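You operate a simulated robot arm through the tools that you are given. There is no shell and no other tool. Be economical: measure what you need, move in short steps, check, and stop when the job is done.

You run a simulated two-armed robot. Do the job below in one go: nothing can be reset, and whatever is moved stays where it is left.

## Task
Put the yellow tape coil on the right end of the machine bench. Take the yellow-banded carton and leave it on the top of the drip rack. Put the paint tin that says "grey" from the setting bench top on the shelf under the setting bench and the paint tin labelled "blue" on the roof of the small kiln. Take the tub labelled "grog" from the machine bench top and put it on the clear middle of the machine bench. Take the clay block marked "ivory" from the front of the pallet and leave it on top of the blue saucer. Pull the console cupboard door open. The order is free. Set down upright: yellow-banded carton, paint tin, tub, clay block.

It is judged by the outcome, as a careful person would: the job done as asked, and still so three seconds after it is handed in. It fails if anything else is knocked over, pushed out of place, dropped, spilled or broken.

## Robot
Two 7-joint arms with fingered hands on one trunk, on a base that drives. Base frame: it is fixed to the floor where the robot stands at the start and does not move with it; the origin is under the middle of the robot, x ahead of it, y to its left, z up; the surface under the hand at the start is at about z = 0.88. Units: m, degrees, N and s.
The left shoulder is at the start at [0.03, 0.214, 1.126], the right one opposite. With the tool pointing down near the work surface each hand reaches from about 0.1 to 0.62 m from the robot's upright axis, wherever it stands, measured 20 degrees to its own side. Places, roughly: blue saucer (15x15x4 cm) [-5.2, -4, 0.8]; clay block [-6.5, -4, 0.25]; clear middle of the machine bench [0.6, -0.6, 0.9]; console cupboard door [-2.5, -0.2, 0.4]; paint tin [0.5, 0.75, 0.75]; right end of the machine bench [0.6, -1.2, 0.9]; roof of the small kiln [0.7, 3, 1.1]; shelf under the setting bench [0.6, 1.2, 0.2]; top of the drip rack (22x22 cm) [0.52, -4.2, 0.88]; wide cream tub, wide grey tub [0.5, -1.25, 1]; yellow tape coil (7x7x3 cm) [0.5, 0.1, 0.9]; yellow-banded carton [0.5, 0, 0.25]. Payload 3.3 kg a hand.
The TCP of each hand is the grasp point between the finger pads, 0.026 m short of the fingertips. In the tool frame z runs along the fingers and y along their closing line. Largest opening 0.132 m; the body of the gripper starts 0.073 m behind the TCP. The gripper is a hand of 2 fingers: y runs from the thumb to the fingers, the wrist lies at [0, 0, -0.224] in the tool frame.
Orientation is told as [roll, pitch, yaw] about the base's x, y, z axes, in that order, counted from this pose: with the fingers straight down and closing along the base's y, the tool's x points along the base's -x, its y along +y and its z along -z.

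## Interface
- The arms move only by the tool apply_moves. It takes "left_plan", "right_plan" or both (then of equal length, played together; a hand with none holds still); each is a list of rows, each an object of numbers (a shift or turn left out is 0): "tx", "ty", "tz": the shift along the tool's x, y, z in mm; "wx", "wy", "wz": the turn, a rotation vector about the tool's x, y, z in degrees. In form: [{"tx": .., "ty": .., "tz": .., "wx": .., "wy": .., "wz": ..}, ...]. A call has 1 to 10 rows; each row shifts and turns the commanded pose from where the row before left it, along the tool's axes as they then stand. Each row takes 0.2 s and may step no farther than 0.05 m and 8.6 degrees from the row before; otherwise, the whole call is refused. A pose out of reach is approached as far as the arm can. The call stops where the force on the tool passes 40 N (or 10 N more than at its start, if that is more) or the arm is blocked; 0.2 s more then pass. In this call time passes only in rows, and 0.2 s behind the last. The reply holds the time, the measured pose of the TCP, the force on the tool along the base axes, the opening and the grip force, in the units named above and with some noise, with the torque about the TCP (base axes, N m) and any sound that the robot's microphone picked up.
- Cameras (640 x 400 px; columns grow to the right, rows downward): "scene" is now at [0.1094, 0.0111, 1.2928]; the picture's right is [0.13, -0.99, 0.00], its down [-0.63, -0.08, -0.77] and it looks along [0.77, 0.10, -0.63] (base axes); focal length 214 px, centre (320, 200). "left" rides on the left gripper at [-0.066, -0.003, -0.099] in its tool frame; the picture's right is [0.04, -1.00, 0.00], its down [0.83, 0.03, -0.55] and it looks along [0.55, 0.02, 0.83] (tool axes); focal length 261 px, centre (320, 200). "right" rides on the right gripper at [0.065, -0.003, -0.099] in its tool frame; the picture's right is [0.04, 1.00, 0.00], its down [-0.83, 0.03, -0.55] and it looks along [-0.55, 0.02, 0.83] (tool axes); focal length 261 px, centre (320, 200). There is no depth. A picture from a camera that has moved, and an enlarged one, comes with that camera's place and axes in the base frame and with its lens.
- camera(camera): a new picture of that camera. It takes no simulated time.
- move_column(by): slides the trunk up (or, below 0, down) by that many m; the arms and the scene camera ride with it, the base frame stays. It gives what a move gives, with no picture.
- roll_base(legs): drives the robot by 1 to 6 legs, each [ahead, left, turn to the left] in m, m and degrees, along the robot's own axes; the way and the turn of a leg run together, so that a leg with both is an arc; at most 1.5 m and 180 degrees a leg. The arms and the cameras ride along, it lands a little off, and it stops where it bumps. It gives what a move gives.
- finger_targets(finger1, thumb_bend, hand): sets how far each is bent, from 0 (flat) to 1 (curled in); at 0.3 the hand is open as for a grip, at 0.7 the pads meet at the TCP. One left out holds its place. A second passes; each finger stops where it meets its share of the squeeze, and holds until it gets a number again. It is the only way to open and close the hand. It gives what a move gives, with no picture; readings hold the bend of each and the force on the fingers (four entries, about 0 where the hand has none), thumb and palm.
- aim_head(pan, tilt): turns the head with the scene camera to pan (to the left, within 86 degrees either way) and tilt (down, from -29 to 69), counted from straight ahead of the robot. It gives what a move gives.
- close_up(camera, box): a new picture of the part [left, top, right, bottom] of that camera's present view, enlarged. It takes no simulated time.
- close_job(): hands the job in; it is judged then, once.

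Work in short steps. Places have to be worked out from the pictures, the camera data and where the tool is seen: move nearer, look again, correct. Check each grasp and each placing, and mend what went wrong. You have 196 turns and 184 pictures in all, those below and enlarged ones among them. Open the grippers and draw the arms clear of the work before you hand the job in, unless the task says otherwise; then end with one line.

The tools are called after "Request:" by a JSON object that holds its "op" and its "data". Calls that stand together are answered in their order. apply_moves: Moves the arms, as the interface text tells. Its arguments: {"type":"object","properties":{"left_plan":{"type":"array","items":{"type":"object","properties":{"tx":{"type":"number"},"ty":{"type":"number"},"tz":{"type":"number"},"wx":{"type":"number"},"wy":{"type":"number"},"wz":{"type":"number"}}}},"right_plan":{"type":"array","items":{"type":"object","properties":{"tx":{"type":"number"},"ty":{"type":"number"},"tz":{"type":"number"},"wx":{"type":"number"},"wy":{"type":"number"},"wz":{"type":"number"}}}}},"required":[]} The other tools are called the same way: move_column (by) slides the trunk up or down; finger_targets (finger1, thumb_bend, hand) moves the fingers one by one; roll_base (legs) drives the base; aim_head (pan, tilt) turns the head that bears the scene camera; camera (camera) takes a picture; close_up (camera, box) takes an enlarged picture of a part of a camera's view; close_job () hands the job in.

At the start:

```text
t: 0.0
left_position: [0.2186, 0.2673, 1.0596]
left_tool_rot: [0.0, 0.1, -0.1]
left_wrist_force: [0.4, -0.7, -0.4]
left_torque: [0.02, 0.0, 0.01]
left_width: 0.1318
left_gripper_force: 0.0
left_shape: jaw
left_bend: [0.3, 0.3]
left_finger forces: [0.0, 0.0, 0.0, 0.0, 0.0, 0.0]
right_position: [0.2838, 0.0346, 1.1602]
right_tool_rot: [0.9, 0.0, -0.5]
right_wrist_force: [0.2, -0.1, -0.6]
right_torque: [0.03, 0.04, -0.01]
right_width: 0.132
right_gripper_force: 0.1
right_shape: jaw
right_bend: [0.3, 0.3]
right_finger forces: [0.0, 0.0, 0.0, 0.0, 0.0, 0.1]
trunk travel left (down, up): [-0.408, 0.353]
robot x, y, heading: [-0.0011, -0.0019, 0.3]
head pan, tilt: [7.4, 39.3]
```

scene: 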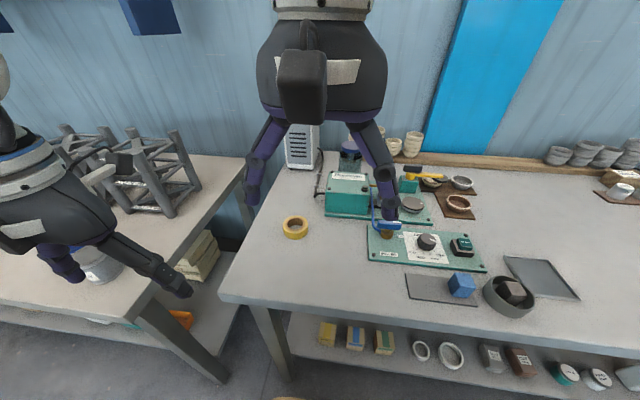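
right: 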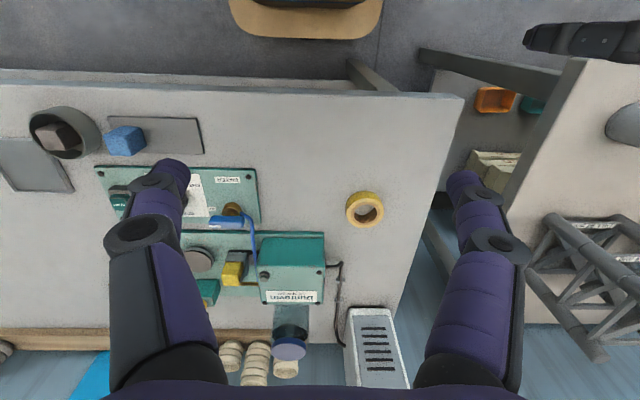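
left: 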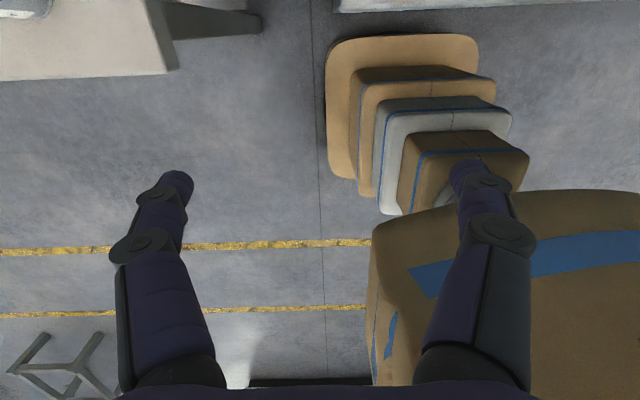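

I'll start by surveying the work area with the head.

Request:
{"op": "aim_head", "data": {"pan": -50, "tilt": 35}}

Request:
{"op": "camera", "data": {"camera": "scene"}}

Request:
{"op": "aim_head", "data": {"pan": 60, "tilt": 35}}

Request:
{"op": "camera", "data": {"camera": "scene"}}

```text
t: 1.3
left_position: [0.2195, 0.2673, 1.0598]
left_tool_rot: [-0.1, -0.1, 0.0]
left_wrist_force: [0.2, 0.5, 0.2]
left_torque: [-0.01, -0.02, 0.03]
left_width: 0.1318
left_gripper_force: 0.1
left_shape: jaw
left_bend: [0.3, 0.3]
left_finger forces: [0.0, 0.1, 0.1, 0.1, 0.0, 0.1]
right_position: [0.2853, 0.0343, 1.1611]
right_tool_rot: [1.1, -0.1, -0.6]
right_wrist_force: [0.1, -0.7, 0.0]
right_torque: [-0.03, 0.02, 0.02]
right_width: 0.132
right_gripper_force: 0.0
right_shape: jaw
right_bend: [0.3, 0.3]
right_finger forces: [0.1, 0.0, 0.0, 0.1, 0.0, 0.0]
trunk travel left (down, up): [-0.408, 0.353]
robot x, y, heading: [-0.0005, 0.0003, 0.1]
head pan, tilt: [-50.0, 35.0]
```

```text
180 pictures are left
camera scene: at [0.0813, -0.0674, 1.2993], right [-0.77, -0.64, 0.0], down [-0.37, 0.44, -0.82], along [0.53, -0.63, -0.57], focal length 214 px, centre (320, 200)
```

scene: 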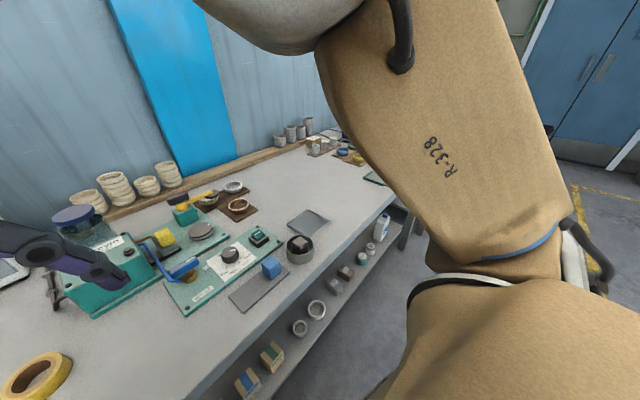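

```text
t: 3.1
left_position: [0.2198, 0.2667, 1.0598]
left_tool_rot: [0.0, 0.0, 0.0]
left_wrist_force: [1.1, 0.3, -0.1]
left_torque: [-0.01, 0.01, -0.01]
left_width: 0.132
left_gripper_force: 0.1
left_shape: jaw
left_bend: [0.3, 0.3]
left_finger forces: [0.0, 0.0, 0.0, 0.1, 0.0, 0.0]
right_position: [0.2844, 0.0343, 1.1614]
right_tool_rot: [1.2, 0.0, -0.7]
right_wrist_force: [-0.9, 0.9, 0.2]
right_torque: [0.0, 0.0, 0.0]
right_width: 0.1318
right_gripper_force: 0.0
right_shape: jaw
right_bend: [0.3, 0.3]
right_finger forces: [0.0, 0.0, 0.0, 0.0, 0.0, 0.1]
trunk travel left (down, up): [-0.408, 0.353]
robot x, y, heading: [-0.0028, 0.0003, -0.2]
head pan, tilt: [60.0, 35.0]
```

```text
179 pictures are left
camera scene: at [0.0687, 0.0763, 1.2993], right [0.87, -0.5, 0.0], down [-0.29, -0.5, -0.82], along [0.41, 0.71, -0.57], focal length 214 px, centre (320, 200)
```

scene: 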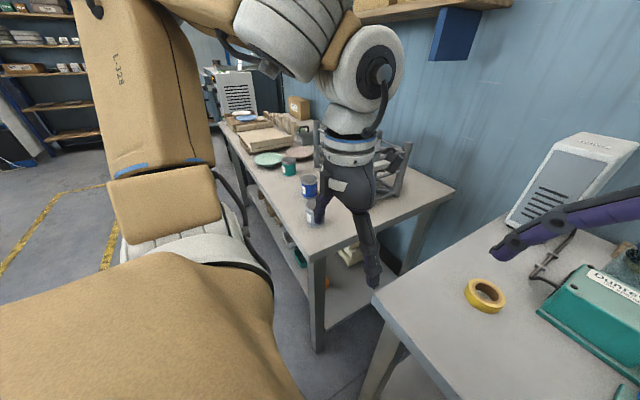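

The coil triangulates to about [0.476, 0.123, 0.89]. I bring the right hand above it and look.

Request:
{"op": "apply_moves", "data": {"right_plan": [{"tx": -38, "ty": 18, "tz": 20}, {"tx": -38, "ty": 18, "tz": 20}, {"tx": -38, "ty": 18, "tz": 20}, {"tx": -38, "ty": 18, "tz": 20}, {"tx": -38, "ty": 17, "tz": 20}]}}

Request:
{"op": "camera", "data": {"camera": "right"}}

```text
t: 4.1
left_position: [0.2191, 0.2674, 1.0594]
left_tool_rot: [0.0, -0.1, 0.0]
left_wrist_force: [0.1, 0.3, 0.2]
left_torque: [0.0, -0.03, 0.0]
left_width: 0.1318
left_gripper_force: 0.1
left_shape: jaw
left_bend: [0.3, 0.3]
left_finger forces: [0.1, 0.0, 0.1, 0.1, 0.1, 0.0]
right_position: [0.4005, 0.001, 1.1498]
right_tool_rot: [6.2, -0.1, -6.6]
right_wrist_force: [1.5, -0.5, -0.4]
right_torque: [-0.03, 0.0, -0.01]
right_width: 0.1318
right_gripper_force: 0.1
right_shape: jaw
right_bend: [0.3, 0.3]
right_finger forces: [0.0, 0.0, 0.0, 0.0, 0.1, 0.0]
right hand out of reach, approached as far as the arm can: row 2, 3, 4
trunk travel left (down, up): [-0.408, 0.353]
robot x, y, heading: [-0.0023, -0.0011, -0.1]
head pan, tilt: [60.0, 35.0]
stopped in row 4 (right hand): the arm was blocked; the commanded pose is now the measured one
```

```text
178 pictures are left
camera right: at [0.3331, -0.0074, 1.248], right [0.07, 0.99, 0.11], down [0.82, -0.12, 0.56], along [0.57, 0.05, -0.82], focal length 261 px, centre (320, 200)
```

right: 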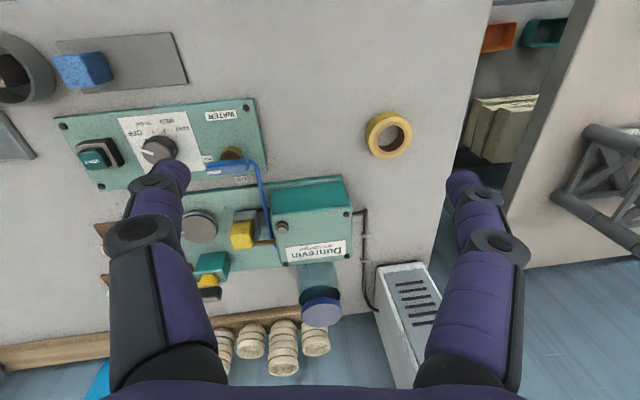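

The right arm can't cross over that far, but the coil lies naturally ahead of the left hand. I'll retract the right hand and use the left.

Request:
{"op": "apply_moves", "data": {"right_plan": [{"tx": 30, "ty": -40, "wx": -6, "wz": -6}, {"tx": 30, "ty": -40}, {"tx": 30, "ty": -40}, {"tx": 30, "ty": -40}, {"tx": 0, "ty": -40}]}}

Request:
{"op": "apply_moves", "data": {"left_plan": [{"tx": -43, "ty": -24}, {"tx": -43, "ty": -24}, {"tx": -43, "ty": -24}, {"tx": -43, "ty": -24}, {"tx": -43, "ty": -24, "tz": 10}, {"tx": -42, "ty": -24, "tz": 30}]}}

Request:
{"op": "camera", "data": {"camera": "left"}}

```text
t: 5.3
left_position: [0.2185, 0.2671, 1.0611]
left_tool_rot: [0.0, 0.0, 0.1]
left_wrist_force: [-0.1, 0.5, -0.4]
left_torque: [0.0, -0.01, 0.01]
left_width: 0.1318
left_gripper_force: 0.1
left_shape: jaw
left_bend: [0.3, 0.3]
left_finger forces: [0.1, 0.0, 0.0, 0.0, 0.0, 0.0]
right_position: [0.3589, -0.157, 1.2281]
right_tool_rot: [12.1, -1.0, -0.4]
right_wrist_force: [0.7, 0.5, 0.0]
right_torque: [0.02, 0.05, -0.01]
right_width: 0.1321
right_gripper_force: 0.1
right_shape: jaw
right_bend: [0.3, 0.3]
right_finger forces: [0.1, 0.0, 0.0, 0.0, 0.0, 0.0]
right hand out of reach, approached as far as the arm can: row 1, 2, 3, 4, 5
trunk travel left (down, up): [-0.408, 0.353]
robot x, y, heading: [0.0018, 0.0011, 0.1]
head pan, tilt: [60.0, 35.0]
```

```text
refused: row 5 steps farther than a row can; nothing moved
```

```text
177 pictures are left
camera left: at [0.285, 0.2634, 1.16], right [-0.04, -1.0, 0.0], down [-0.83, 0.03, 0.55], along [-0.55, 0.02, -0.83], focal length 261 px, centre (320, 200)
```

left: 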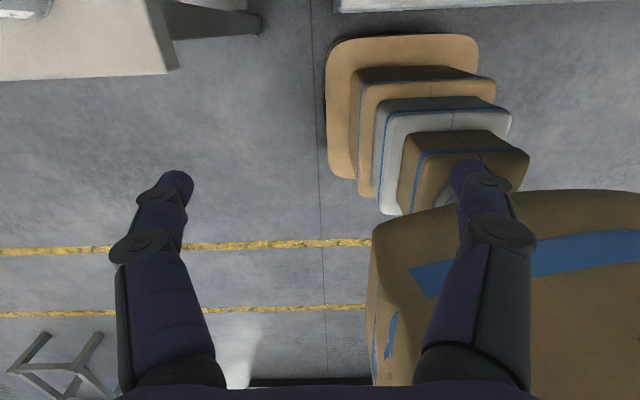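

Now the left hand toward the coil, and the right hand lowered and levelled.

Request:
{"op": "apply_moves", "data": {"left_plan": [{"tx": -43, "ty": -24}, {"tx": -43, "ty": -24}, {"tx": -43, "ty": -24}, {"tx": -43, "ty": -24}, {"tx": -40, "ty": -24, "tz": 10}, {"tx": -42, "ty": -24}], "right_plan": [{"tx": 20, "ty": -10, "tz": 30, "wx": 4}, {"tx": 20, "ty": -10, "tz": 30, "wx": 4}, {"tx": 20, "ty": -10, "tz": 30, "wx": 4}, {"tx": 10, "ty": -10, "tz": 30}, {"tz": 20}, {}]}}

Request:
{"op": "camera", "data": {"camera": "left"}}

```text
t: 6.7
left_position: [0.3518, 0.254, 1.0259]
left_tool_rot: [-0.3, -0.3, 0.0]
left_wrist_force: [0.4, -0.3, 0.0]
left_torque: [0.02, -0.01, 0.01]
left_width: 0.132
left_gripper_force: 0.0
left_shape: jaw
left_bend: [0.3, 0.3]
left_finger forces: [0.0, 0.0, 0.0, 0.0, 0.1, 0.1]
left hand out of reach, approached as far as the arm can: row 2, 3, 4, 5, 6
right_position: [0.3405, -0.1632, 1.2145]
right_tool_rot: [-0.2, -1.1, -0.4]
right_wrist_force: [-0.5, 0.2, 0.1]
right_torque: [0.03, -0.04, 0.0]
right_width: 0.132
right_gripper_force: 0.1
right_shape: jaw
right_bend: [0.3, 0.3]
right_finger forces: [0.0, 0.1, 0.0, 0.1, 0.0, 0.0]
right hand out of reach, approached as far as the arm can: row 1, 2, 3, 4, 5
trunk travel left (down, up): [-0.408, 0.353]
robot x, y, heading: [0.0013, -0.0005, 0.1]
head pan, tilt: [60.0, 35.0]
```

```text
176 pictures are left
camera left: at [0.4177, 0.2516, 1.1257], right [-0.04, -1.0, 0.0], down [-0.83, 0.04, 0.55], along [-0.55, 0.02, -0.84], focal length 261 px, centre (320, 200)
```

left: 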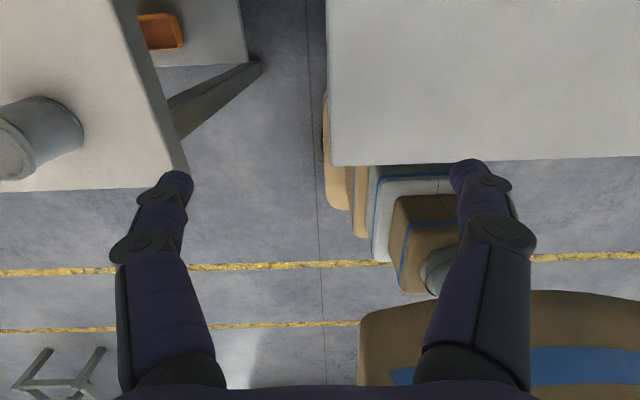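

Reach seems poor with the wrist above the shoulder; I'll raise the trunk so the hands work lower relative to the shoulders.

Request:
{"op": "move_column", "data": {"by": 0.12}}

Request:
{"op": "apply_moves", "data": {"left_plan": [{"tz": 30}, {"tz": 30}, {"tz": 30}, {"tx": -30, "ty": -30}, {"tx": -30, "ty": -30}, {"tx": -30, "ty": -30}, {"tx": -30, "ty": -30}], "right_plan": [{"tz": 30}, {"tz": 30}, {"tz": 30}, {"tz": 30}, {"tz": 30}, {"tz": 30}, {"tz": 30}]}}

```text
t: 8.2
left_position: [0.349, 0.2551, 1.1536]
left_tool_rot: [-0.4, -1.6, 0.1]
left_wrist_force: [1.1, -0.1, -0.5]
left_torque: [0.01, -0.01, -0.01]
left_width: 0.1318
left_gripper_force: 0.0
left_shape: jaw
left_bend: [0.3, 0.3]
left_finger forces: [0.1, 0.1, 0.0, 0.0, 0.0, 0.1]
right_position: [0.3399, -0.1642, 1.3341]
right_tool_rot: [0.0, -1.2, -0.6]
right_wrist_force: [-0.7, 0.3, 0.8]
right_torque: [0.01, 0.0, 0.0]
right_width: 0.1317
right_gripper_force: 0.0
right_shape: jaw
right_bend: [0.3, 0.3]
right_finger forces: [0.0, 0.0, 0.0, 0.1, 0.1, 0.0]
trunk travel left (down, up): [-0.528, 0.233]
robot x, y, heading: [0.0021, -0.0007, 0.0]
head pan, tilt: [60.0, 35.0]
```

```text
t: 9.8
left_position: [0.3772, 0.2414, 1.0586]
left_tool_rot: [-0.4, -1.7, 0.0]
left_wrist_force: [-0.2, -0.8, -0.2]
left_torque: [0.0, -0.03, -0.02]
left_width: 0.1317
left_gripper_force: 0.1
left_shape: jaw
left_bend: [0.3, 0.3]
left_finger forces: [0.0, 0.0, 0.0, 0.1, 0.0, 0.0]
left hand out of reach, approached as far as the arm can: row 4, 5, 6, 7
right_position: [0.4055, -0.1305, 1.2836]
right_tool_rot: [-0.1, -1.1, -0.3]
right_wrist_force: [-0.1, -0.1, -1.1]
right_torque: [-0.01, 0.0, 0.03]
right_width: 0.1316
right_gripper_force: 0.0
right_shape: jaw
right_bend: [0.3, 0.3]
right_finger forces: [0.1, 0.0, 0.0, 0.1, 0.1, 0.1]
right hand out of reach, approached as far as the arm can: row 1, 2, 3, 4, 5, 6, 7
trunk travel left (down, up): [-0.528, 0.233]
robot x, y, heading: [0.0029, -0.0005, 0.0]
head pan, tilt: [60.0, 35.0]
```

Lower relative to the shoulder gives more reach. I'll raise the trunk further and drop the left hand, then try again.

Request:
{"op": "move_column", "data": {"by": 0.18}}

Request:
{"op": "apply_moves", "data": {"left_plan": [{"tz": 40}, {"tz": 40}, {"tz": 40}, {"tz": 40}, {"tz": 20}, {"tx": -30, "ty": -30}, {"tx": -30, "ty": -30}, {"tx": -30, "ty": -30}, {"tx": -10, "ty": -25}], "right_plan": [{"tx": -30, "ty": -40}, {"tx": -30, "ty": -40}, {"tx": -30, "ty": -20, "tz": 30}, {"tz": 30}, {"tz": 30}, {"tz": 30}, {"tz": 30}, {}, {}]}}

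Request:
{"op": "camera", "data": {"camera": "left"}}

```text
t: 11.8
left_position: [0.3768, 0.2437, 1.2376]
left_tool_rot: [-0.5, -1.8, -0.1]
left_wrist_force: [-1.1, 0.0, -1.3]
left_torque: [-0.02, 0.0, 0.03]
left_width: 0.1318
left_gripper_force: 0.0
left_shape: jaw
left_bend: [0.3, 0.3]
left_finger forces: [0.0, 0.1, 0.0, 0.0, 0.0, 0.0]
right_position: [0.4066, -0.1314, 1.4652]
right_tool_rot: [0.0, -1.1, -0.5]
right_wrist_force: [-0.2, -0.3, 0.1]
right_torque: [0.02, 0.01, -0.01]
right_width: 0.1322
right_gripper_force: 0.1
right_shape: jaw
right_bend: [0.3, 0.3]
right_finger forces: [0.0, 0.0, 0.0, 0.1, 0.0, 0.1]
trunk travel left (down, up): [-0.708, 0.053]
robot x, y, heading: [0.0014, 0.0019, -0.2]
head pan, tilt: [60.0, 35.0]
```

```text
t: 13.8
left_position: [0.3874, 0.2703, 1.1451]
left_tool_rot: [-0.6, -1.7, 0.0]
left_wrist_force: [-0.5, -0.7, -0.2]
left_torque: [-0.03, 0.02, -0.02]
left_width: 0.132
left_gripper_force: 0.0
left_shape: jaw
left_bend: [0.3, 0.3]
left_finger forces: [0.1, 0.0, 0.1, 0.1, 0.1, 0.1]
left hand out of reach, approached as far as the arm can: row 2, 3, 4, 5, 6, 7, 8, 9
right_position: [0.452, -0.0949, 1.3889]
right_tool_rot: [0.4, -1.0, -0.3]
right_wrist_force: [0.0, 1.4, -1.0]
right_torque: [-0.03, 0.01, -0.03]
right_width: 0.1321
right_gripper_force: 0.0
right_shape: jaw
right_bend: [0.3, 0.3]
right_finger forces: [0.1, 0.0, 0.0, 0.1, 0.0, 0.0]
right hand out of reach, approached as far as the arm can: row 1, 2, 3, 4, 5, 6, 7
trunk travel left (down, up): [-0.708, 0.053]
robot x, y, heading: [-0.0042, 0.0044, -0.1]
head pan, tilt: [60.0, 35.0]
```

```text
175 pictures are left
camera left: at [0.4505, 0.2682, 1.2473], right [-0.04, -1.0, 0.01], down [-0.85, 0.04, 0.53], along [-0.53, 0.01, -0.85], focal length 261 px, centre (320, 200)
```

left: 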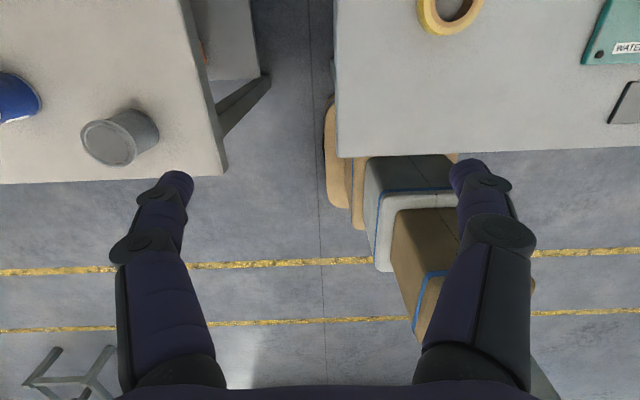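

Odd limits – probably a wrist joint limit from the hand's yaw. I'll test by turning each hand's yaw some and see what frees the motion.

Request:
{"op": "apply_moves", "data": {"left_plan": [{"wz": 8}, {"wz": 8}, {"wz": 8}, {"tz": 30}, {"tz": 30}], "right_plan": [{"wz": 8}, {"wz": 8}, {"wz": 8}, {"tz": 30}, {"tz": 30}]}}

Request:
{"op": "apply_moves", "data": {"left_plan": [{"wz": -8}, {"wz": -8}, {"wz": -8}, {"wz": -8}, {"wz": -8}, {"wz": -8}, {"tz": 30}, {"tz": 30}], "right_plan": [{"wz": -8}, {"wz": -8}, {"wz": -8}, {"wz": -8}, {"wz": -8}, {"wz": -8}, {"tz": 30}, {"tz": 30}]}}

```text
t: 15.0
left_position: [0.3727, 0.2889, 1.1011]
left_tool_rot: [0.1, -1.9, -24.1]
left_wrist_force: [-0.1, 1.4, -0.1]
left_torque: [0.02, 0.02, -0.03]
left_width: 0.1317
left_gripper_force: 0.2
left_shape: jaw
left_bend: [0.3, 0.3]
left_finger forces: [0.0, 0.1, 0.0, 0.0, 0.0, 0.1]
left hand out of reach, approached as far as the arm can: row 4, 5
right_position: [0.4527, -0.0641, 1.3582]
right_tool_rot: [1.2, -0.3, -24.6]
right_wrist_force: [-0.3, -0.5, 0.2]
right_torque: [-0.01, 0.01, -0.03]
right_width: 0.132
right_gripper_force: 0.0
right_shape: jaw
right_bend: [0.3, 0.3]
right_finger forces: [0.0, 0.1, 0.0, 0.0, 0.0, 0.0]
right hand out of reach, approached as far as the arm can: row 4, 5
trunk travel left (down, up): [-0.708, 0.053]
robot x, y, heading: [-0.0007, -0.0031, 0.0]
head pan, tilt: [60.0, 35.0]
```

```text
t: 16.8
left_position: [0.3558, 0.3101, 1.0701]
left_tool_rot: [-1.4, -1.4, 24.1]
left_wrist_force: [-0.1, -0.1, -0.3]
left_torque: [-0.02, 0.02, 0.0]
left_width: 0.1319
left_gripper_force: 0.1
left_shape: jaw
left_bend: [0.3, 0.3]
left_finger forces: [0.0, 0.1, 0.2, 0.0, 0.0, 0.0]
left hand out of reach, approached as far as the arm can: row 7, 8
right_position: [0.4298, -0.0223, 1.3622]
right_tool_rot: [0.5, -1.0, 15.8]
right_wrist_force: [0.2, 0.3, 0.9]
right_torque: [0.0, -0.01, -0.02]
right_width: 0.1319
right_gripper_force: 0.0
right_shape: jaw
right_bend: [0.3, 0.3]
right_finger forces: [0.0, 0.0, 0.0, 0.0, 0.1, 0.1]
right hand out of reach, approached as far as the arm can: row 1, 5, 6, 7, 8
trunk travel left (down, up): [-0.708, 0.053]
robot x, y, heading: [-0.0016, -0.0022, -0.2]
head pan, tilt: [60.0, 35.0]
```

Yaw is not the limit. I look at the arms' configuration with the head.

Request:
{"op": "aim_head", "data": {"pan": 0, "tilt": 20}}

Request:
{"op": "camera", "data": {"camera": "scene"}}

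Request:
{"op": "aim_head", "data": {"pan": -50, "tilt": 20}}

Request:
{"op": "camera", "data": {"camera": "scene"}}

```text
t: 18.1
left_position: [0.3567, 0.3089, 1.0704]
left_tool_rot: [-1.4, -1.4, 23.9]
left_wrist_force: [0.1, 0.3, 0.3]
left_torque: [0.03, 0.0, 0.01]
left_width: 0.1317
left_gripper_force: 0.0
left_shape: jaw
left_bend: [0.3, 0.3]
left_finger forces: [0.0, 0.1, 0.1, 0.0, 0.1, 0.1]
right_position: [0.4285, -0.0226, 1.3585]
right_tool_rot: [0.3, -0.6, 15.8]
right_wrist_force: [-0.3, -0.8, -0.6]
right_torque: [-0.01, 0.0, -0.02]
right_width: 0.132
right_gripper_force: 0.1
right_shape: jaw
right_bend: [0.3, 0.3]
right_finger forces: [0.0, 0.0, 0.1, 0.0, 0.0, 0.0]
trunk travel left (down, up): [-0.708, 0.053]
robot x, y, heading: [0.003, 0.0021, 0.1]
head pan, tilt: [0.0, 20.0]
```

```text
174 pictures are left
camera scene: at [0.1025, 0.0002, 1.6237], right [0.0, -1.0, 0.0], down [-0.34, 0.0, -0.94], along [0.94, 0.0, -0.34], focal length 214 px, centre (320, 200)
```

scene: 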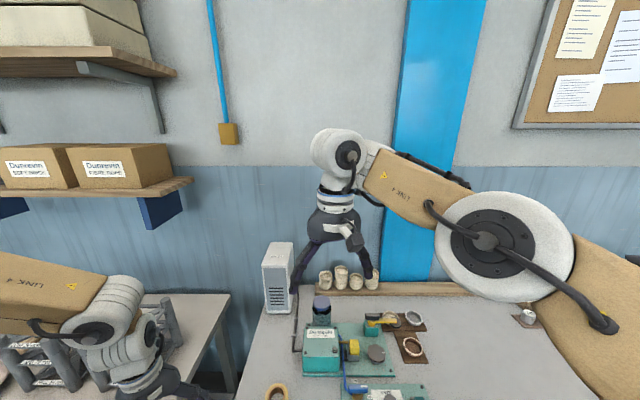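

```text
t: 19.3
left_position: [0.3558, 0.31, 1.0705]
left_tool_rot: [-1.4, -1.3, 23.9]
left_wrist_force: [-0.1, -0.4, 0.7]
left_torque: [0.0, 0.02, -0.01]
left_width: 0.1317
left_gripper_force: 0.1
left_shape: jaw
left_bend: [0.3, 0.3]
left_finger forces: [0.0, 0.1, 0.1, 0.0, 0.0, 0.0]
right_position: [0.429, -0.022, 1.3602]
right_tool_rot: [0.3, -0.8, 15.8]
right_wrist_force: [-0.4, 0.1, -0.1]
right_torque: [0.02, -0.01, 0.0]
right_width: 0.1318
right_gripper_force: 0.1
right_shape: jaw
right_bend: [0.3, 0.3]
right_finger forces: [0.0, 0.0, 0.1, 0.1, 0.0, 0.0]
trunk travel left (down, up): [-0.708, 0.053]
robot x, y, heading: [-0.004, -0.0011, -0.1]
head pan, tilt: [-50.0, 20.0]
```

```text
173 pictures are left
camera scene: at [0.0693, -0.0711, 1.6237], right [-0.77, -0.64, 0.0], down [-0.22, 0.26, -0.94], along [0.6, -0.72, -0.34], focal length 214 px, centre (320, 200)
```

scene: 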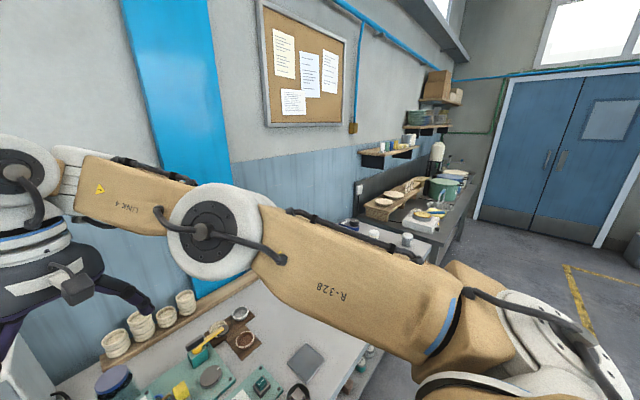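

Both arms have the elbows far out to the sides. I'll probe which directions are free from here, row by row.

Request:
{"op": "apply_moves", "data": {"left_plan": [{"wz": 8}, {"wz": 8}, {"wz": 8}, {"tz": -30}, {"tz": -30}, {"tx": 30}, {"tx": 30}, {"ty": -30}, {"ty": -30}, {"tz": 30}], "right_plan": [{"tz": -30, "wz": 8}, {"tz": -30, "wz": 8}, {"tz": -30}, {"tx": 30}, {"tx": 30}, {"tx": 30}, {"tx": 30}, {"ty": -30}, {"ty": -30}, {"ty": -30}]}}

```text
t: 21.5
left_position: [0.2962, 0.2597, 1.1014]
left_tool_rot: [-0.5, -1.8, -0.1]
left_wrist_force: [-1.5, 0.5, 0.3]
left_torque: [-0.02, -0.03, 0.03]
left_width: 0.1318
left_gripper_force: 0.0
left_shape: jaw
left_bend: [0.3, 0.3]
left_finger forces: [0.0, 0.1, 0.0, 0.1, 0.1, 0.0]
left hand out of reach, approached as far as the arm can: row 10
right_position: [0.325, -0.088, 1.4965]
right_tool_rot: [0.3, -0.4, 0.7]
right_wrist_force: [1.0, 0.0, -0.5]
right_torque: [-0.01, 0.0, 0.0]
right_width: 0.1317
right_gripper_force: 0.2
right_shape: jaw
right_bend: [0.3, 0.3]
right_finger forces: [0.0, 0.0, 0.0, 0.0, 0.0, 0.0]
right hand out of reach, approached as far as the arm can: row 3, 5, 6, 7, 8, 9, 10
trunk travel left (down, up): [-0.708, 0.053]
robot x, y, heading: [-0.0002, 0.0018, 0.0]
head pan, tilt: [-50.0, 20.0]
```

Still unclear; probe more: left straight down from this closer-in place, right farther back and out.

Request:
{"op": "apply_moves", "data": {"left_plan": [{"tx": 20, "tz": 20}, {"tx": 20, "tz": 20}, {"tz": 30}, {"tz": 30}, {"tz": 30}, {"tz": 30}], "right_plan": [{"tx": -20, "ty": 40}, {"tx": -20, "ty": 40}, {"ty": 40}, {"tx": 30}, {"tx": 30}, {"tz": 30}]}}

```text
t: 22.9
left_position: [0.2613, 0.3272, 1.0343]
left_tool_rot: [-0.7, -1.8, 0.0]
left_wrist_force: [0.7, -0.9, 0.4]
left_torque: [-0.02, 0.03, 0.05]
left_width: 0.1318
left_gripper_force: 0.1
left_shape: jaw
left_bend: [0.3, 0.3]
left_finger forces: [0.0, 0.0, 0.1, 0.1, 0.1, 0.0]
left hand out of reach, approached as far as the arm can: row 1, 2, 3, 4, 5, 6
right_position: [0.297, 0.0213, 1.4604]
right_tool_rot: [0.5, -0.7, 0.6]
right_wrist_force: [0.6, -0.2, -0.3]
right_torque: [0.04, 0.05, 0.0]
right_width: 0.1319
right_gripper_force: 0.1
right_shape: jaw
right_bend: [0.3, 0.3]
right_finger forces: [0.0, 0.1, 0.1, 0.1, 0.0, 0.0]
right hand out of reach, approached as far as the arm can: row 3
trunk travel left (down, up): [-0.708, 0.053]
robot x, y, heading: [-0.001, -0.0033, -0.1]
head pan, tilt: [-50.0, 20.0]
```

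I test a straight-ahead reach of the left arm at the specified "work surface" height relative to the shoulder (z≈1.18 now), without crossing inward.

Request:
{"op": "apply_moves", "data": {"left_plan": [{"tz": -40}, {"tz": -40}, {"tz": -40}, {"tz": -30}, {"tx": -40}, {"tx": -40}, {"tx": -40}, {"tx": -40}, {"tx": -40}]}}

```text
t: 24.9
left_position: [0.4557, 0.3311, 1.1897]
left_tool_rot: [-0.6, -1.6, 0.0]
left_wrist_force: [0.2, 0.0, 0.7]
left_torque: [-0.02, 0.04, -0.01]
left_width: 0.1319
left_gripper_force: 0.1
left_shape: jaw
left_bend: [0.3, 0.3]
left_finger forces: [0.1, 0.0, 0.1, 0.0, 0.1, 0.1]
right_position: [0.2985, 0.0193, 1.4593]
right_tool_rot: [0.6, -0.5, 0.5]
right_wrist_force: [0.1, 0.1, -0.2]
right_torque: [-0.01, 0.0, -0.01]
right_width: 0.132
right_gripper_force: 0.1
right_shape: jaw
right_bend: [0.3, 0.3]
right_finger forces: [0.0, 0.1, 0.0, 0.1, 0.0, 0.1]
trunk travel left (down, up): [-0.708, 0.053]
robot x, y, heading: [-0.0008, -0.0018, 0.2]
head pan, tilt: [-50.0, 20.0]
```

Free when staying to its own side. Now test how far down and inward it goes from here.

Request:
{"op": "apply_moves", "data": {"left_plan": [{"tz": 40}, {"tz": 40}, {"tz": 40}, {"tz": 40}, {"tz": 40}], "right_plan": [{"tx": 20}, {"tx": 20, "tz": 20}, {"ty": -20, "tz": 20}, {"ty": -40}, {"ty": -40}]}}

```text
t: 26.1
left_position: [0.3921, 0.3676, 1.0561]
left_tool_rot: [-0.7, -1.9, 0.1]
left_wrist_force: [0.8, -0.8, 0.3]
left_torque: [0.0, 0.0, -0.03]
left_width: 0.132
left_gripper_force: 0.1
left_shape: jaw
left_bend: [0.3, 0.3]
left_finger forces: [0.0, 0.1, 0.0, 0.0, 0.0, 0.0]
left hand out of reach, approached as far as the arm can: row 1, 2, 3, 4, 5
right_position: [0.2834, -0.0241, 1.483]
right_tool_rot: [0.1, -0.5, 0.8]
right_wrist_force: [-0.2, -0.9, 0.1]
right_torque: [0.0, 0.0, 0.04]
right_width: 0.1319
right_gripper_force: 0.0
right_shape: jaw
right_bend: [0.3, 0.3]
right_finger forces: [0.1, 0.0, 0.0, 0.0, 0.0, 0.0]
right hand out of reach, approached as far as the arm can: row 2, 3, 4, 5
trunk travel left (down, up): [-0.708, 0.053]
robot x, y, heading: [0.0011, 0.0006, 0.0]
head pan, tilt: [-50.0, 20.0]
```

The right arm is in an awkward fold with the hand hanging down. I'll tilt the right hand forward about the wrist (clear of everything, high up), then swing it outward and down.

Request:
{"op": "apply_moves", "data": {"right_plan": [{"tx": -33, "wy": -8.5}, {"tx": -33, "wy": -8.5}, {"tx": -33, "wy": -8.5}, {"tx": -33, "wy": -8.5}, {"tx": -33, "wy": -8.5}, {"tx": -33, "wy": -8.5}, {"ty": -40}, {"ty": -40}, {"ty": -40}, {"ty": -40}]}}

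Request:
{"op": "camera", "data": {"camera": "scene"}}

```text
t: 28.3
left_position: [0.3909, 0.369, 1.0574]
left_tool_rot: [-0.7, -2.0, 0.0]
left_wrist_force: [0.3, 0.5, -0.2]
left_torque: [0.01, -0.02, 0.02]
left_width: 0.1318
left_gripper_force: 0.0
left_shape: jaw
left_bend: [0.3, 0.3]
left_finger forces: [0.0, 0.0, 0.0, 0.1, 0.0, 0.1]
right_position: [0.3749, -0.0959, 1.7152]
right_tool_rot: [3.1, -48.9, 0.4]
right_wrist_force: [-0.1, 0.6, 0.5]
right_torque: [0.02, 0.05, 0.02]
right_width: 0.1317
right_gripper_force: 0.1
right_shape: jaw
right_bend: [0.3, 0.3]
right_finger forces: [0.0, 0.0, 0.1, 0.0, 0.0, 0.1]
right hand out of reach, approached as far as the arm can: row 1, 2, 3, 4, 5, 6, 7, 8, 9, 10
trunk travel left (down, up): [-0.708, 0.053]
robot x, y, heading: [0.0024, -0.0006, 0.2]
head pan, tilt: [-50.0, 20.0]
```

```text
172 pictures are left
camera scene: at [0.0692, -0.0726, 1.6236], right [-0.77, -0.64, 0.0], down [-0.22, 0.26, -0.94], along [0.6, -0.72, -0.34], focal length 214 px, centre (320, 200)
```

scene: 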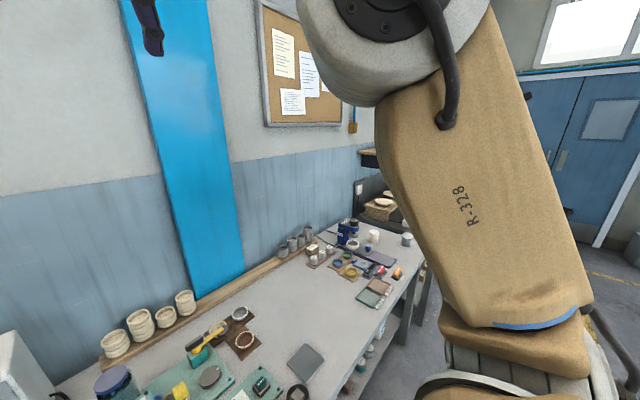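

The right wrist keeps sliding on a sphere (r≈0.48 m) around the shoulder. I'll follow that sphere forward and down with the hand tilted, which should bring the upper arm down.

Request:
{"op": "apply_moves", "data": {"right_plan": [{"tx": -8, "ty": -8, "tz": 42}, {"tx": -8, "ty": -8, "tz": 42}, {"tx": -8, "ty": -8, "tz": 42}, {"tx": 5, "ty": -8, "tz": 41}, {"tx": 5, "ty": -8, "tz": 41}, {"tx": 5, "ty": -8, "tz": 41}, {"tx": 15, "ty": -8, "tz": 38}, {"tx": 15, "ty": -8, "tz": 38}, {"tx": 15, "ty": -8, "tz": 38}, {"tx": 25, "ty": -8, "tz": 33}]}}

Request:
{"op": "apply_moves", "data": {"right_plan": [{"tx": 25, "ty": -8, "tz": 33}, {"tx": 25, "ty": -8, "tz": 33}, {"tx": 33, "ty": -8, "tz": 25}, {"tx": 33, "wy": 8}, {"tx": 33, "wy": 8}, {"tx": 33, "wy": 8}, {"tx": 33, "wy": 8}, {"tx": 33, "wy": 8}, {"tx": 33, "wy": 8}]}}

Request:
{"op": "camera", "data": {"camera": "scene"}}

```text
t: 30.5
left_position: [0.3926, 0.3697, 1.0582]
left_tool_rot: [-0.6, -2.0, 0.1]
left_wrist_force: [0.3, -0.1, -0.2]
left_torque: [0.02, 0.0, 0.02]
left_width: 0.132
left_gripper_force: 0.1
left_shape: jaw
left_bend: [0.3, 0.3]
left_finger forces: [0.0, 0.0, 0.1, 0.0, 0.0, 0.1]
right_position: [0.4369, -0.09, 1.6787]
right_tool_rot: [6.9, -47.7, 0.3]
right_wrist_force: [-0.5, 0.6, 0.1]
right_torque: [0.02, 0.0, 0.01]
right_width: 0.1319
right_gripper_force: 0.1
right_shape: jaw
right_bend: [0.3, 0.3]
right_finger forces: [0.0, 0.0, 0.0, 0.0, 0.0, 0.0]
right hand out of reach, approached as far as the arm can: row 1, 2, 3, 4, 5, 6, 7, 8, 9, 10
trunk travel left (down, up): [-0.708, 0.053]
robot x, y, heading: [-0.0025, 0.0024, -0.1]
head pan, tilt: [-50.0, 20.0]
```

```text
t: 32.5
left_position: [0.3925, 0.3686, 1.0579]
left_tool_rot: [-0.6, -1.9, 0.0]
left_wrist_force: [0.3, -0.2, -0.5]
left_torque: [-0.02, -0.03, -0.01]
left_width: 0.1318
left_gripper_force: 0.1
left_shape: jaw
left_bend: [0.3, 0.3]
left_finger forces: [0.0, 0.0, 0.0, 0.0, 0.0, 0.0]
right_position: [0.2675, -0.0953, 1.5843]
right_tool_rot: [3.4, -0.2, 4.3]
right_wrist_force: [0.0, -1.2, -0.6]
right_torque: [0.04, -0.01, 0.01]
right_width: 0.132
right_gripper_force: 0.1
right_shape: jaw
right_bend: [0.3, 0.3]
right_finger forces: [0.0, 0.1, 0.0, 0.0, 0.0, 0.0]
right hand out of reach, approached as far as the arm can: row 1, 2, 3, 4, 9
trunk travel left (down, up): [-0.708, 0.053]
robot x, y, heading: [0.0007, -0.0007, 0.1]
head pan, tilt: [-50.0, 20.0]
```

```text
171 pictures are left
camera scene: at [0.0688, -0.072, 1.6237], right [-0.77, -0.64, 0.0], down [-0.22, 0.26, -0.94], along [0.6, -0.72, -0.34], focal length 214 px, centre (320, 200)
```

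scene: 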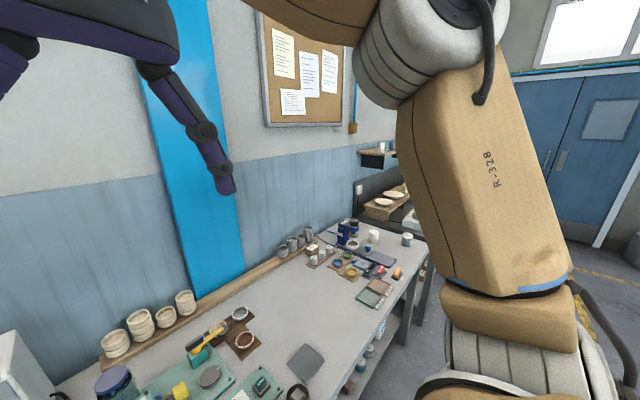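

Right yaw in the positive direction was flagged before, so its roll joints may be near a limit. I'll yaw the right hand to −90° and then try moving outward/down.

Request:
{"op": "apply_moves", "data": {"right_plan": [{"wz": 8.5}, {"wz": 8.5}, {"wz": 8.5}, {"wz": 8.5}, {"wz": 8.5}, {"wz": 8.5}, {"wz": 8.5}, {"wz": 8.5}, {"wz": 8.5}, {"wz": 8.5}]}}

Request:
{"op": "apply_moves", "data": {"right_plan": [{"tz": 30}, {"tz": 30}, {"tz": 30}, {"tx": -30}, {"tx": -30}, {"tx": -30}]}}

```text
t: 34.7
left_position: [0.3924, 0.3691, 1.0575]
left_tool_rot: [-0.6, -1.8, 0.1]
left_wrist_force: [0.3, -0.3, 0.2]
left_torque: [0.01, 0.01, -0.01]
left_width: 0.1321
left_gripper_force: 0.1
left_shape: jaw
left_bend: [0.3, 0.3]
left_finger forces: [0.0, 0.0, 0.0, 0.0, 0.0, 0.0]
right_position: [0.2681, -0.0928, 1.584]
right_tool_rot: [0.5, 3.3, -80.9]
right_wrist_force: [-0.7, 0.1, -0.3]
right_torque: [-0.01, 0.02, 0.02]
right_width: 0.1319
right_gripper_force: 0.0
right_shape: jaw
right_bend: [0.3, 0.3]
right_finger forces: [0.1, 0.0, 0.0, 0.1, 0.0, 0.0]
trunk travel left (down, up): [-0.708, 0.053]
robot x, y, heading: [0.0018, 0.0009, -0.0]
head pan, tilt: [-50.0, 20.0]
```

```text
t: 36.1
left_position: [0.3923, 0.3688, 1.0573]
left_tool_rot: [-0.6, -1.7, -0.1]
left_wrist_force: [0.5, -0.4, 0.4]
left_torque: [0.03, -0.02, 0.01]
left_width: 0.1317
left_gripper_force: 0.0
left_shape: jaw
left_bend: [0.3, 0.3]
left_finger forces: [0.1, 0.0, 0.1, 0.0, 0.0, 0.1]
right_position: [0.291, -0.1739, 1.5302]
right_tool_rot: [0.3, 3.3, -80.7]
right_wrist_force: [0.8, -0.6, 0.3]
right_torque: [0.04, -0.02, 0.01]
right_width: 0.1321
right_gripper_force: 0.1
right_shape: jaw
right_bend: [0.3, 0.3]
right_finger forces: [0.0, 0.0, 0.0, 0.0, 0.0, 0.0]
right hand out of reach, approached as far as the arm can: row 3, 4, 5
trunk travel left (down, up): [-0.708, 0.053]
robot x, y, heading: [-0.0023, 0.0042, -0.2]
head pan, tilt: [-50.0, 20.0]
```

That freed it. Continue outward and downward with the right hand at this yaw.

Request:
{"op": "apply_moves", "data": {"right_plan": [{"tx": -40}, {"tx": -40}, {"tx": -40}, {"tz": 40}, {"tz": 40}, {"tz": 40}, {"tz": 40}, {"tz": 40}, {"tz": 40}]}}

```text
t: 38.1
left_position: [0.3926, 0.3696, 1.0562]
left_tool_rot: [-0.7, -1.8, 0.0]
left_wrist_force: [0.5, -0.2, 0.9]
left_torque: [0.0, 0.03, 0.0]
left_width: 0.1319
left_gripper_force: 0.0
left_shape: jaw
left_bend: [0.3, 0.3]
left_finger forces: [0.0, 0.0, 0.0, 0.1, 0.0, 0.0]
right_position: [0.3864, -0.1971, 1.489]
right_tool_rot: [0.2, 3.3, -80.8]
right_wrist_force: [-0.2, 0.2, 0.3]
right_torque: [-0.02, -0.01, 0.0]
right_width: 0.1318
right_gripper_force: 0.1
right_shape: jaw
right_bend: [0.3, 0.3]
right_finger forces: [0.0, 0.0, 0.0, 0.0, 0.0, 0.0]
right hand out of reach, approached as far as the arm can: row 1, 2, 3, 4, 5, 6, 7, 8, 9
trunk travel left (down, up): [-0.708, 0.053]
robot x, y, heading: [-0.0019, 0.0013, 0.0]
head pan, tilt: [-50.0, 20.0]
```

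It slides forward and down along the sphere; I keep following it: forward plus down.

Request:
{"op": "apply_moves", "data": {"right_plan": [{"ty": 30, "tz": 30}, {"ty": 30, "tz": 30}, {"ty": 20, "tz": 35}, {"ty": 20, "tz": 35}, {"ty": 15, "tz": 40}, {"ty": 10, "tz": 40}, {"ty": 10, "tz": 40}, {"tz": 40}]}}

Request:
{"op": "camera", "data": {"camera": "scene"}}

```text
t: 39.9
left_position: [0.3919, 0.3683, 1.0573]
left_tool_rot: [-0.6, -1.9, 0.0]
left_wrist_force: [0.5, 1.2, 0.4]
left_torque: [-0.02, 0.03, -0.01]
left_width: 0.1318
left_gripper_force: 0.1
left_shape: jaw
left_bend: [0.3, 0.3]
left_finger forces: [0.0, 0.0, 0.0, 0.0, 0.1, 0.1]
right_position: [0.4935, -0.1044, 1.2876]
right_tool_rot: [1.0, 7.2, -80.7]
right_wrist_force: [0.7, -1.0, -0.1]
right_torque: [-0.02, 0.0, 0.01]
right_width: 0.1318
right_gripper_force: 0.0
right_shape: jaw
right_bend: [0.3, 0.3]
right_finger forces: [0.0, 0.1, 0.0, 0.0, 0.0, 0.1]
right hand out of reach, approached as far as the arm can: row 1, 2, 3, 4, 5, 6, 7, 8
trunk travel left (down, up): [-0.708, 0.053]
robot x, y, heading: [-0.0006, 0.0023, 0.0]
head pan, tilt: [-50.0, 20.0]
```

```text
170 pictures are left
camera scene: at [0.0686, -0.0716, 1.6237], right [-0.77, -0.64, 0.0], down [-0.22, 0.26, -0.94], along [0.6, -0.72, -0.34], focal length 214 px, centre (320, 200)
```

scene: 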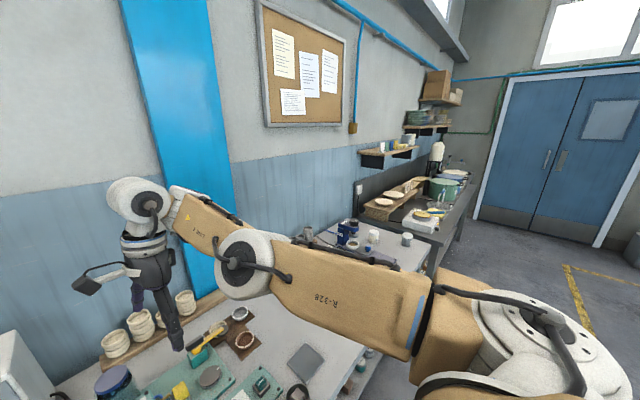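

Much better configuration now. Move outward and down to the "own side" zone.

Request:
{"op": "apply_moves", "data": {"right_plan": [{"tx": -40, "tz": 10}, {"tx": -40, "tz": 10}, {"tx": -40, "tz": 10}, {"tx": -40, "tz": 10}, {"tx": -40, "tz": 20}, {"ty": -30, "tz": 20}, {"ty": -30, "tz": 20}, {"ty": -30, "tz": 20}]}}

```text
t: 41.7
left_position: [0.3921, 0.3689, 1.0561]
left_tool_rot: [-0.6, -1.9, 0.0]
left_wrist_force: [0.0, -0.2, -0.5]
left_torque: [-0.04, -0.01, -0.03]
left_width: 0.1316
left_gripper_force: 0.0
left_shape: jaw
left_bend: [0.3, 0.3]
left_finger forces: [0.1, 0.1, 0.1, 0.1, 0.1, 0.0]
right_position: [0.4952, -0.1122, 1.2843]
right_tool_rot: [0.8, 7.4, -80.6]
right_wrist_force: [-0.3, -0.2, -0.8]
right_torque: [0.02, -0.02, -0.04]
right_width: 0.1318
right_gripper_force: 0.0
right_shape: jaw
right_bend: [0.3, 0.3]
right_finger forces: [0.0, 0.0, 0.0, 0.0, 0.0, 0.0]
right hand out of reach, approached as far as the arm can: row 1, 2, 3, 4, 5, 6, 7, 8
trunk travel left (down, up): [-0.708, 0.053]
robot x, y, heading: [-0.0018, 0.0019, -0.0]
head pan, tilt: [-50.0, 20.0]
```

Mirror reasoning: the right camera mount is opposite to the left one, so the right hand's natural pose is yaw ≈180°, not 0. I'll turn it on to −180° here and retry.

Request:
{"op": "apply_moves", "data": {"right_plan": [{"wz": 8.5}, {"wz": 8.5}, {"wz": 8.5}, {"wz": 8.5}, {"wz": 8.5}, {"wz": 8.5}, {"wz": 8.5}, {"wz": 8.5}, {"wz": 8.5}, {"wz": 8.5}]}}

Request:
{"op": "apply_moves", "data": {"right_plan": [{"wz": 8}, {"wz": 6}, {"ty": 30}, {"ty": 30}, {"ty": 30}, {"ty": 30}, {"tz": 30}, {"tz": 30}]}}

```text
t: 43.9
left_position: [0.3921, 0.3693, 1.0577]
left_tool_rot: [-0.7, -1.9, 0.1]
left_wrist_force: [0.0, -0.4, 0.1]
left_torque: [0.03, -0.03, -0.02]
left_width: 0.1318
left_gripper_force: 0.0
left_shape: jaw
left_bend: [0.3, 0.3]
left_finger forces: [0.0, 0.1, 0.0, 0.1, 0.0, 0.0]
right_position: [0.4959, -0.1108, 1.2869]
right_tool_rot: [-7.1, 1.5, -166.0]
right_wrist_force: [0.9, -0.7, -0.2]
right_torque: [0.01, -0.01, 0.01]
right_width: 0.132
right_gripper_force: 0.0
right_shape: jaw
right_bend: [0.3, 0.3]
right_finger forces: [0.0, 0.0, 0.0, 0.0, 0.1, 0.0]
trunk travel left (down, up): [-0.708, 0.053]
robot x, y, heading: [-0.0014, 0.0001, -0.1]
head pan, tilt: [-50.0, 20.0]
```

```text
t: 45.7
left_position: [0.393, 0.3688, 1.0579]
left_tool_rot: [-0.7, -1.8, 0.0]
left_wrist_force: [0.1, -1.5, 0.1]
left_torque: [0.04, 0.03, 0.01]
left_width: 0.1318
left_gripper_force: 0.0
left_shape: jaw
left_bend: [0.3, 0.3]
left_finger forces: [0.0, 0.1, 0.0, 0.1, 0.0, 0.1]
right_position: [0.5139, -0.1939, 1.2727]
right_tool_rot: [-8.3, -0.5, -179.7]
right_wrist_force: [0.7, 0.0, 0.5]
right_torque: [0.01, 0.02, 0.03]
right_width: 0.1316
right_gripper_force: 0.1
right_shape: jaw
right_bend: [0.3, 0.3]
right_finger forces: [0.1, 0.1, 0.1, 0.0, 0.1, 0.1]
right hand out of reach, approached as far as the arm can: row 3, 4, 5, 6, 7, 8
trunk travel left (down, up): [-0.708, 0.053]
robot x, y, heading: [-0.0029, 0.0021, 0.3]
head pan, tilt: [-50.0, 20.0]
```

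Progress. Now level the hand and pull back/down.

Request:
{"op": "apply_moves", "data": {"right_plan": [{"wx": 8}, {"tx": -30}, {"tx": -30}, {"tx": -30}, {"tz": 30}, {"tz": 30}, {"ty": 30}, {"ty": 30}]}}

Request:
{"op": "camera", "data": {"camera": "scene"}}

```text
t: 47.5
left_position: [0.3915, 0.3692, 1.0575]
left_tool_rot: [-0.6, -1.8, -0.1]
left_wrist_force: [0.6, -1.0, -0.5]
left_torque: [0.04, 0.03, -0.01]
left_width: 0.1316
left_gripper_force: 0.0
left_shape: jaw
left_bend: [0.3, 0.3]
left_finger forces: [0.1, 0.1, 0.0, 0.1, 0.1, 0.0]
right_position: [0.5178, -0.2528, 1.2653]
right_tool_rot: [-8.8, -0.5, -179.6]
right_wrist_force: [0.2, 1.0, 0.0]
right_torque: [0.02, 0.01, 0.02]
right_width: 0.1318
right_gripper_force: 0.2
right_shape: jaw
right_bend: [0.3, 0.3]
right_finger forces: [0.0, 0.0, 0.0, 0.0, 0.0, 0.1]
right hand out of reach, approached as far as the arm can: row 1, 2, 3, 4, 5, 6, 7
trunk travel left (down, up): [-0.708, 0.053]
robot x, y, heading: [-0.0007, -0.001, 0.2]
head pan, tilt: [-50.0, 20.0]
```

```text
169 pictures are left
camera scene: at [0.0692, -0.0721, 1.6236], right [-0.77, -0.64, 0.0], down [-0.22, 0.26, -0.94], along [0.6, -0.72, -0.34], focal length 214 px, centre (320, 200)
```

scene: 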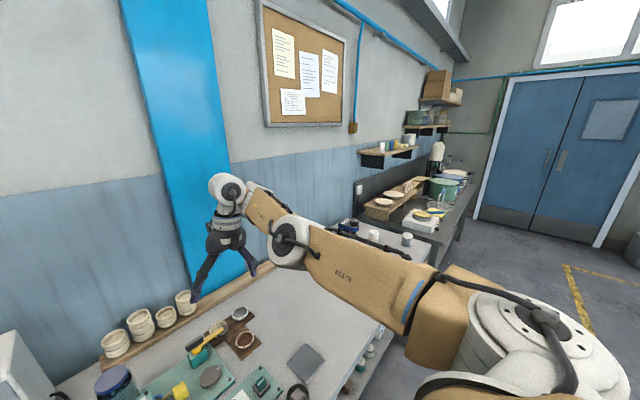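

The wrist bend looks like the binding limit (forearm rises, hand hangs down). I tilt the hand forward about the wrist, then pull back and lower the wrist so the elbow ends above it.

Request:
{"op": "apply_moves", "data": {"right_plan": [{"tx": 33, "wy": 8.5}, {"tx": 33, "wy": 8.5}, {"tx": 33, "wy": 8.5}, {"tx": 33, "wy": 8.5}, {"tx": 33, "wy": 8.5}, {"tx": 33, "wy": 8.5}]}}

```text
t: 48.9
left_position: [0.3917, 0.37, 1.0571]
left_tool_rot: [-0.7, -1.9, 0.0]
left_wrist_force: [-0.3, 0.3, 0.2]
left_torque: [0.0, 0.0, -0.03]
left_width: 0.132
left_gripper_force: 0.0
left_shape: jaw
left_bend: [0.3, 0.3]
left_finger forces: [0.1, 0.1, 0.0, 0.0, 0.0, 0.0]
right_position: [0.5185, -0.2525, 1.264]
right_tool_rot: [-8.9, -0.5, -179.6]
right_wrist_force: [0.1, 0.9, -0.1]
right_torque: [0.0, -0.02, -0.01]
right_width: 0.1318
right_gripper_force: 0.1
right_shape: jaw
right_bend: [0.3, 0.3]
right_finger forces: [0.1, 0.0, 0.1, 0.0, 0.1, 0.1]
right hand out of reach, approached as far as the arm can: row 1, 2, 3, 4, 5, 6
trunk travel left (down, up): [-0.708, 0.053]
robot x, y, heading: [0.0043, 0.0016, 0.3]
head pan, tilt: [-50.0, 20.0]
```

No motion at all that way. I probe single directions with undo steps to see which are feasible.

Request:
{"op": "apply_moves", "data": {"right_plan": [{"wy": 8}, {"wy": -8}, {"wy": -8}, {"wy": 8}, {"tx": -20}, {"tx": 20}, {"tz": -30}, {"tx": -30}, {"tx": -30}, {"ty": 30}]}}

```text
t: 51.1
left_position: [0.3929, 0.3678, 1.058]
left_tool_rot: [-0.5, -1.9, 0.0]
left_wrist_force: [0.2, 0.0, 0.1]
left_torque: [0.0, 0.01, -0.05]
left_width: 0.132
left_gripper_force: 0.0
left_shape: jaw
left_bend: [0.3, 0.3]
left_finger forces: [0.0, 0.0, 0.0, 0.0, 0.0, 0.0]
right_position: [0.4942, -0.228, 1.2926]
right_tool_rot: [-12.1, -6.1, 179.8]
right_wrist_force: [-0.2, -0.1, 0.3]
right_torque: [0.02, 0.01, 0.0]
right_width: 0.1318
right_gripper_force: 0.1
right_shape: jaw
right_bend: [0.3, 0.3]
right_finger forces: [0.0, 0.0, 0.0, 0.0, 0.0, 0.0]
right hand out of reach, approached as far as the arm can: row 1, 2, 3, 5, 6, 8, 9, 10
trunk travel left (down, up): [-0.708, 0.053]
robot x, y, heading: [-0.0002, 0.0003, 0.1]
head pan, tilt: [-50.0, 20.0]
```

I try lifting the right hand (up seemed feasible) while moving it outward, then retracting.

Request:
{"op": "apply_moves", "data": {"right_plan": [{"tz": -30}, {"tz": -30}, {"tz": -30}, {"tz": -30}, {"ty": 30}, {"ty": 30}, {"ty": 30}, {"tx": -30}, {"tx": -30}, {"tx": -30}]}}

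Request:
{"op": "camera", "data": {"camera": "scene"}}

```text
t: 53.3
left_position: [0.3919, 0.3682, 1.0572]
left_tool_rot: [-0.7, -1.9, 0.0]
left_wrist_force: [0.8, 0.2, -0.5]
left_torque: [0.01, -0.03, 0.0]
left_width: 0.1319
left_gripper_force: 0.1
left_shape: jaw
left_bend: [0.3, 0.3]
left_finger forces: [0.1, 0.0, 0.0, 0.0, 0.0, 0.0]
right_position: [0.4104, -0.2511, 1.4429]
right_tool_rot: [-12.0, -6.0, 179.9]
right_wrist_force: [0.5, 0.5, 0.2]
right_torque: [0.0, 0.05, -0.01]
right_width: 0.1321
right_gripper_force: 0.1
right_shape: jaw
right_bend: [0.3, 0.3]
right_finger forces: [0.0, 0.1, 0.0, 0.1, 0.0, 0.0]
right hand out of reach, approached as far as the arm can: row 3, 4, 5, 6, 7, 9, 10
trunk travel left (down, up): [-0.708, 0.053]
robot x, y, heading: [-0.0008, 0.0012, 0.1]
head pan, tilt: [-50.0, 20.0]
```

```text
168 pictures are left
camera scene: at [0.0681, -0.0714, 1.6237], right [-0.77, -0.64, 0.0], down [-0.22, 0.26, -0.94], along [0.6, -0.72, -0.34], focal length 214 px, centre (320, 200)
```

scene: 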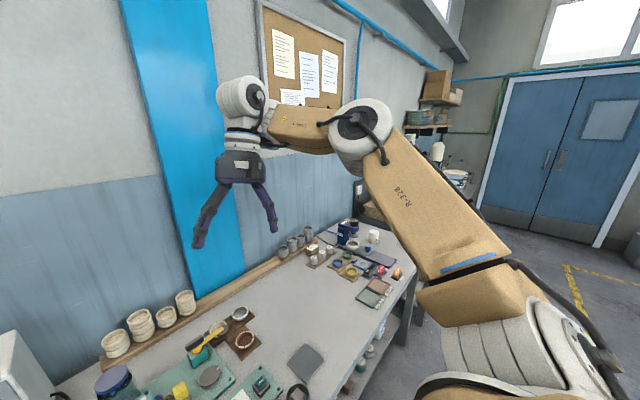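

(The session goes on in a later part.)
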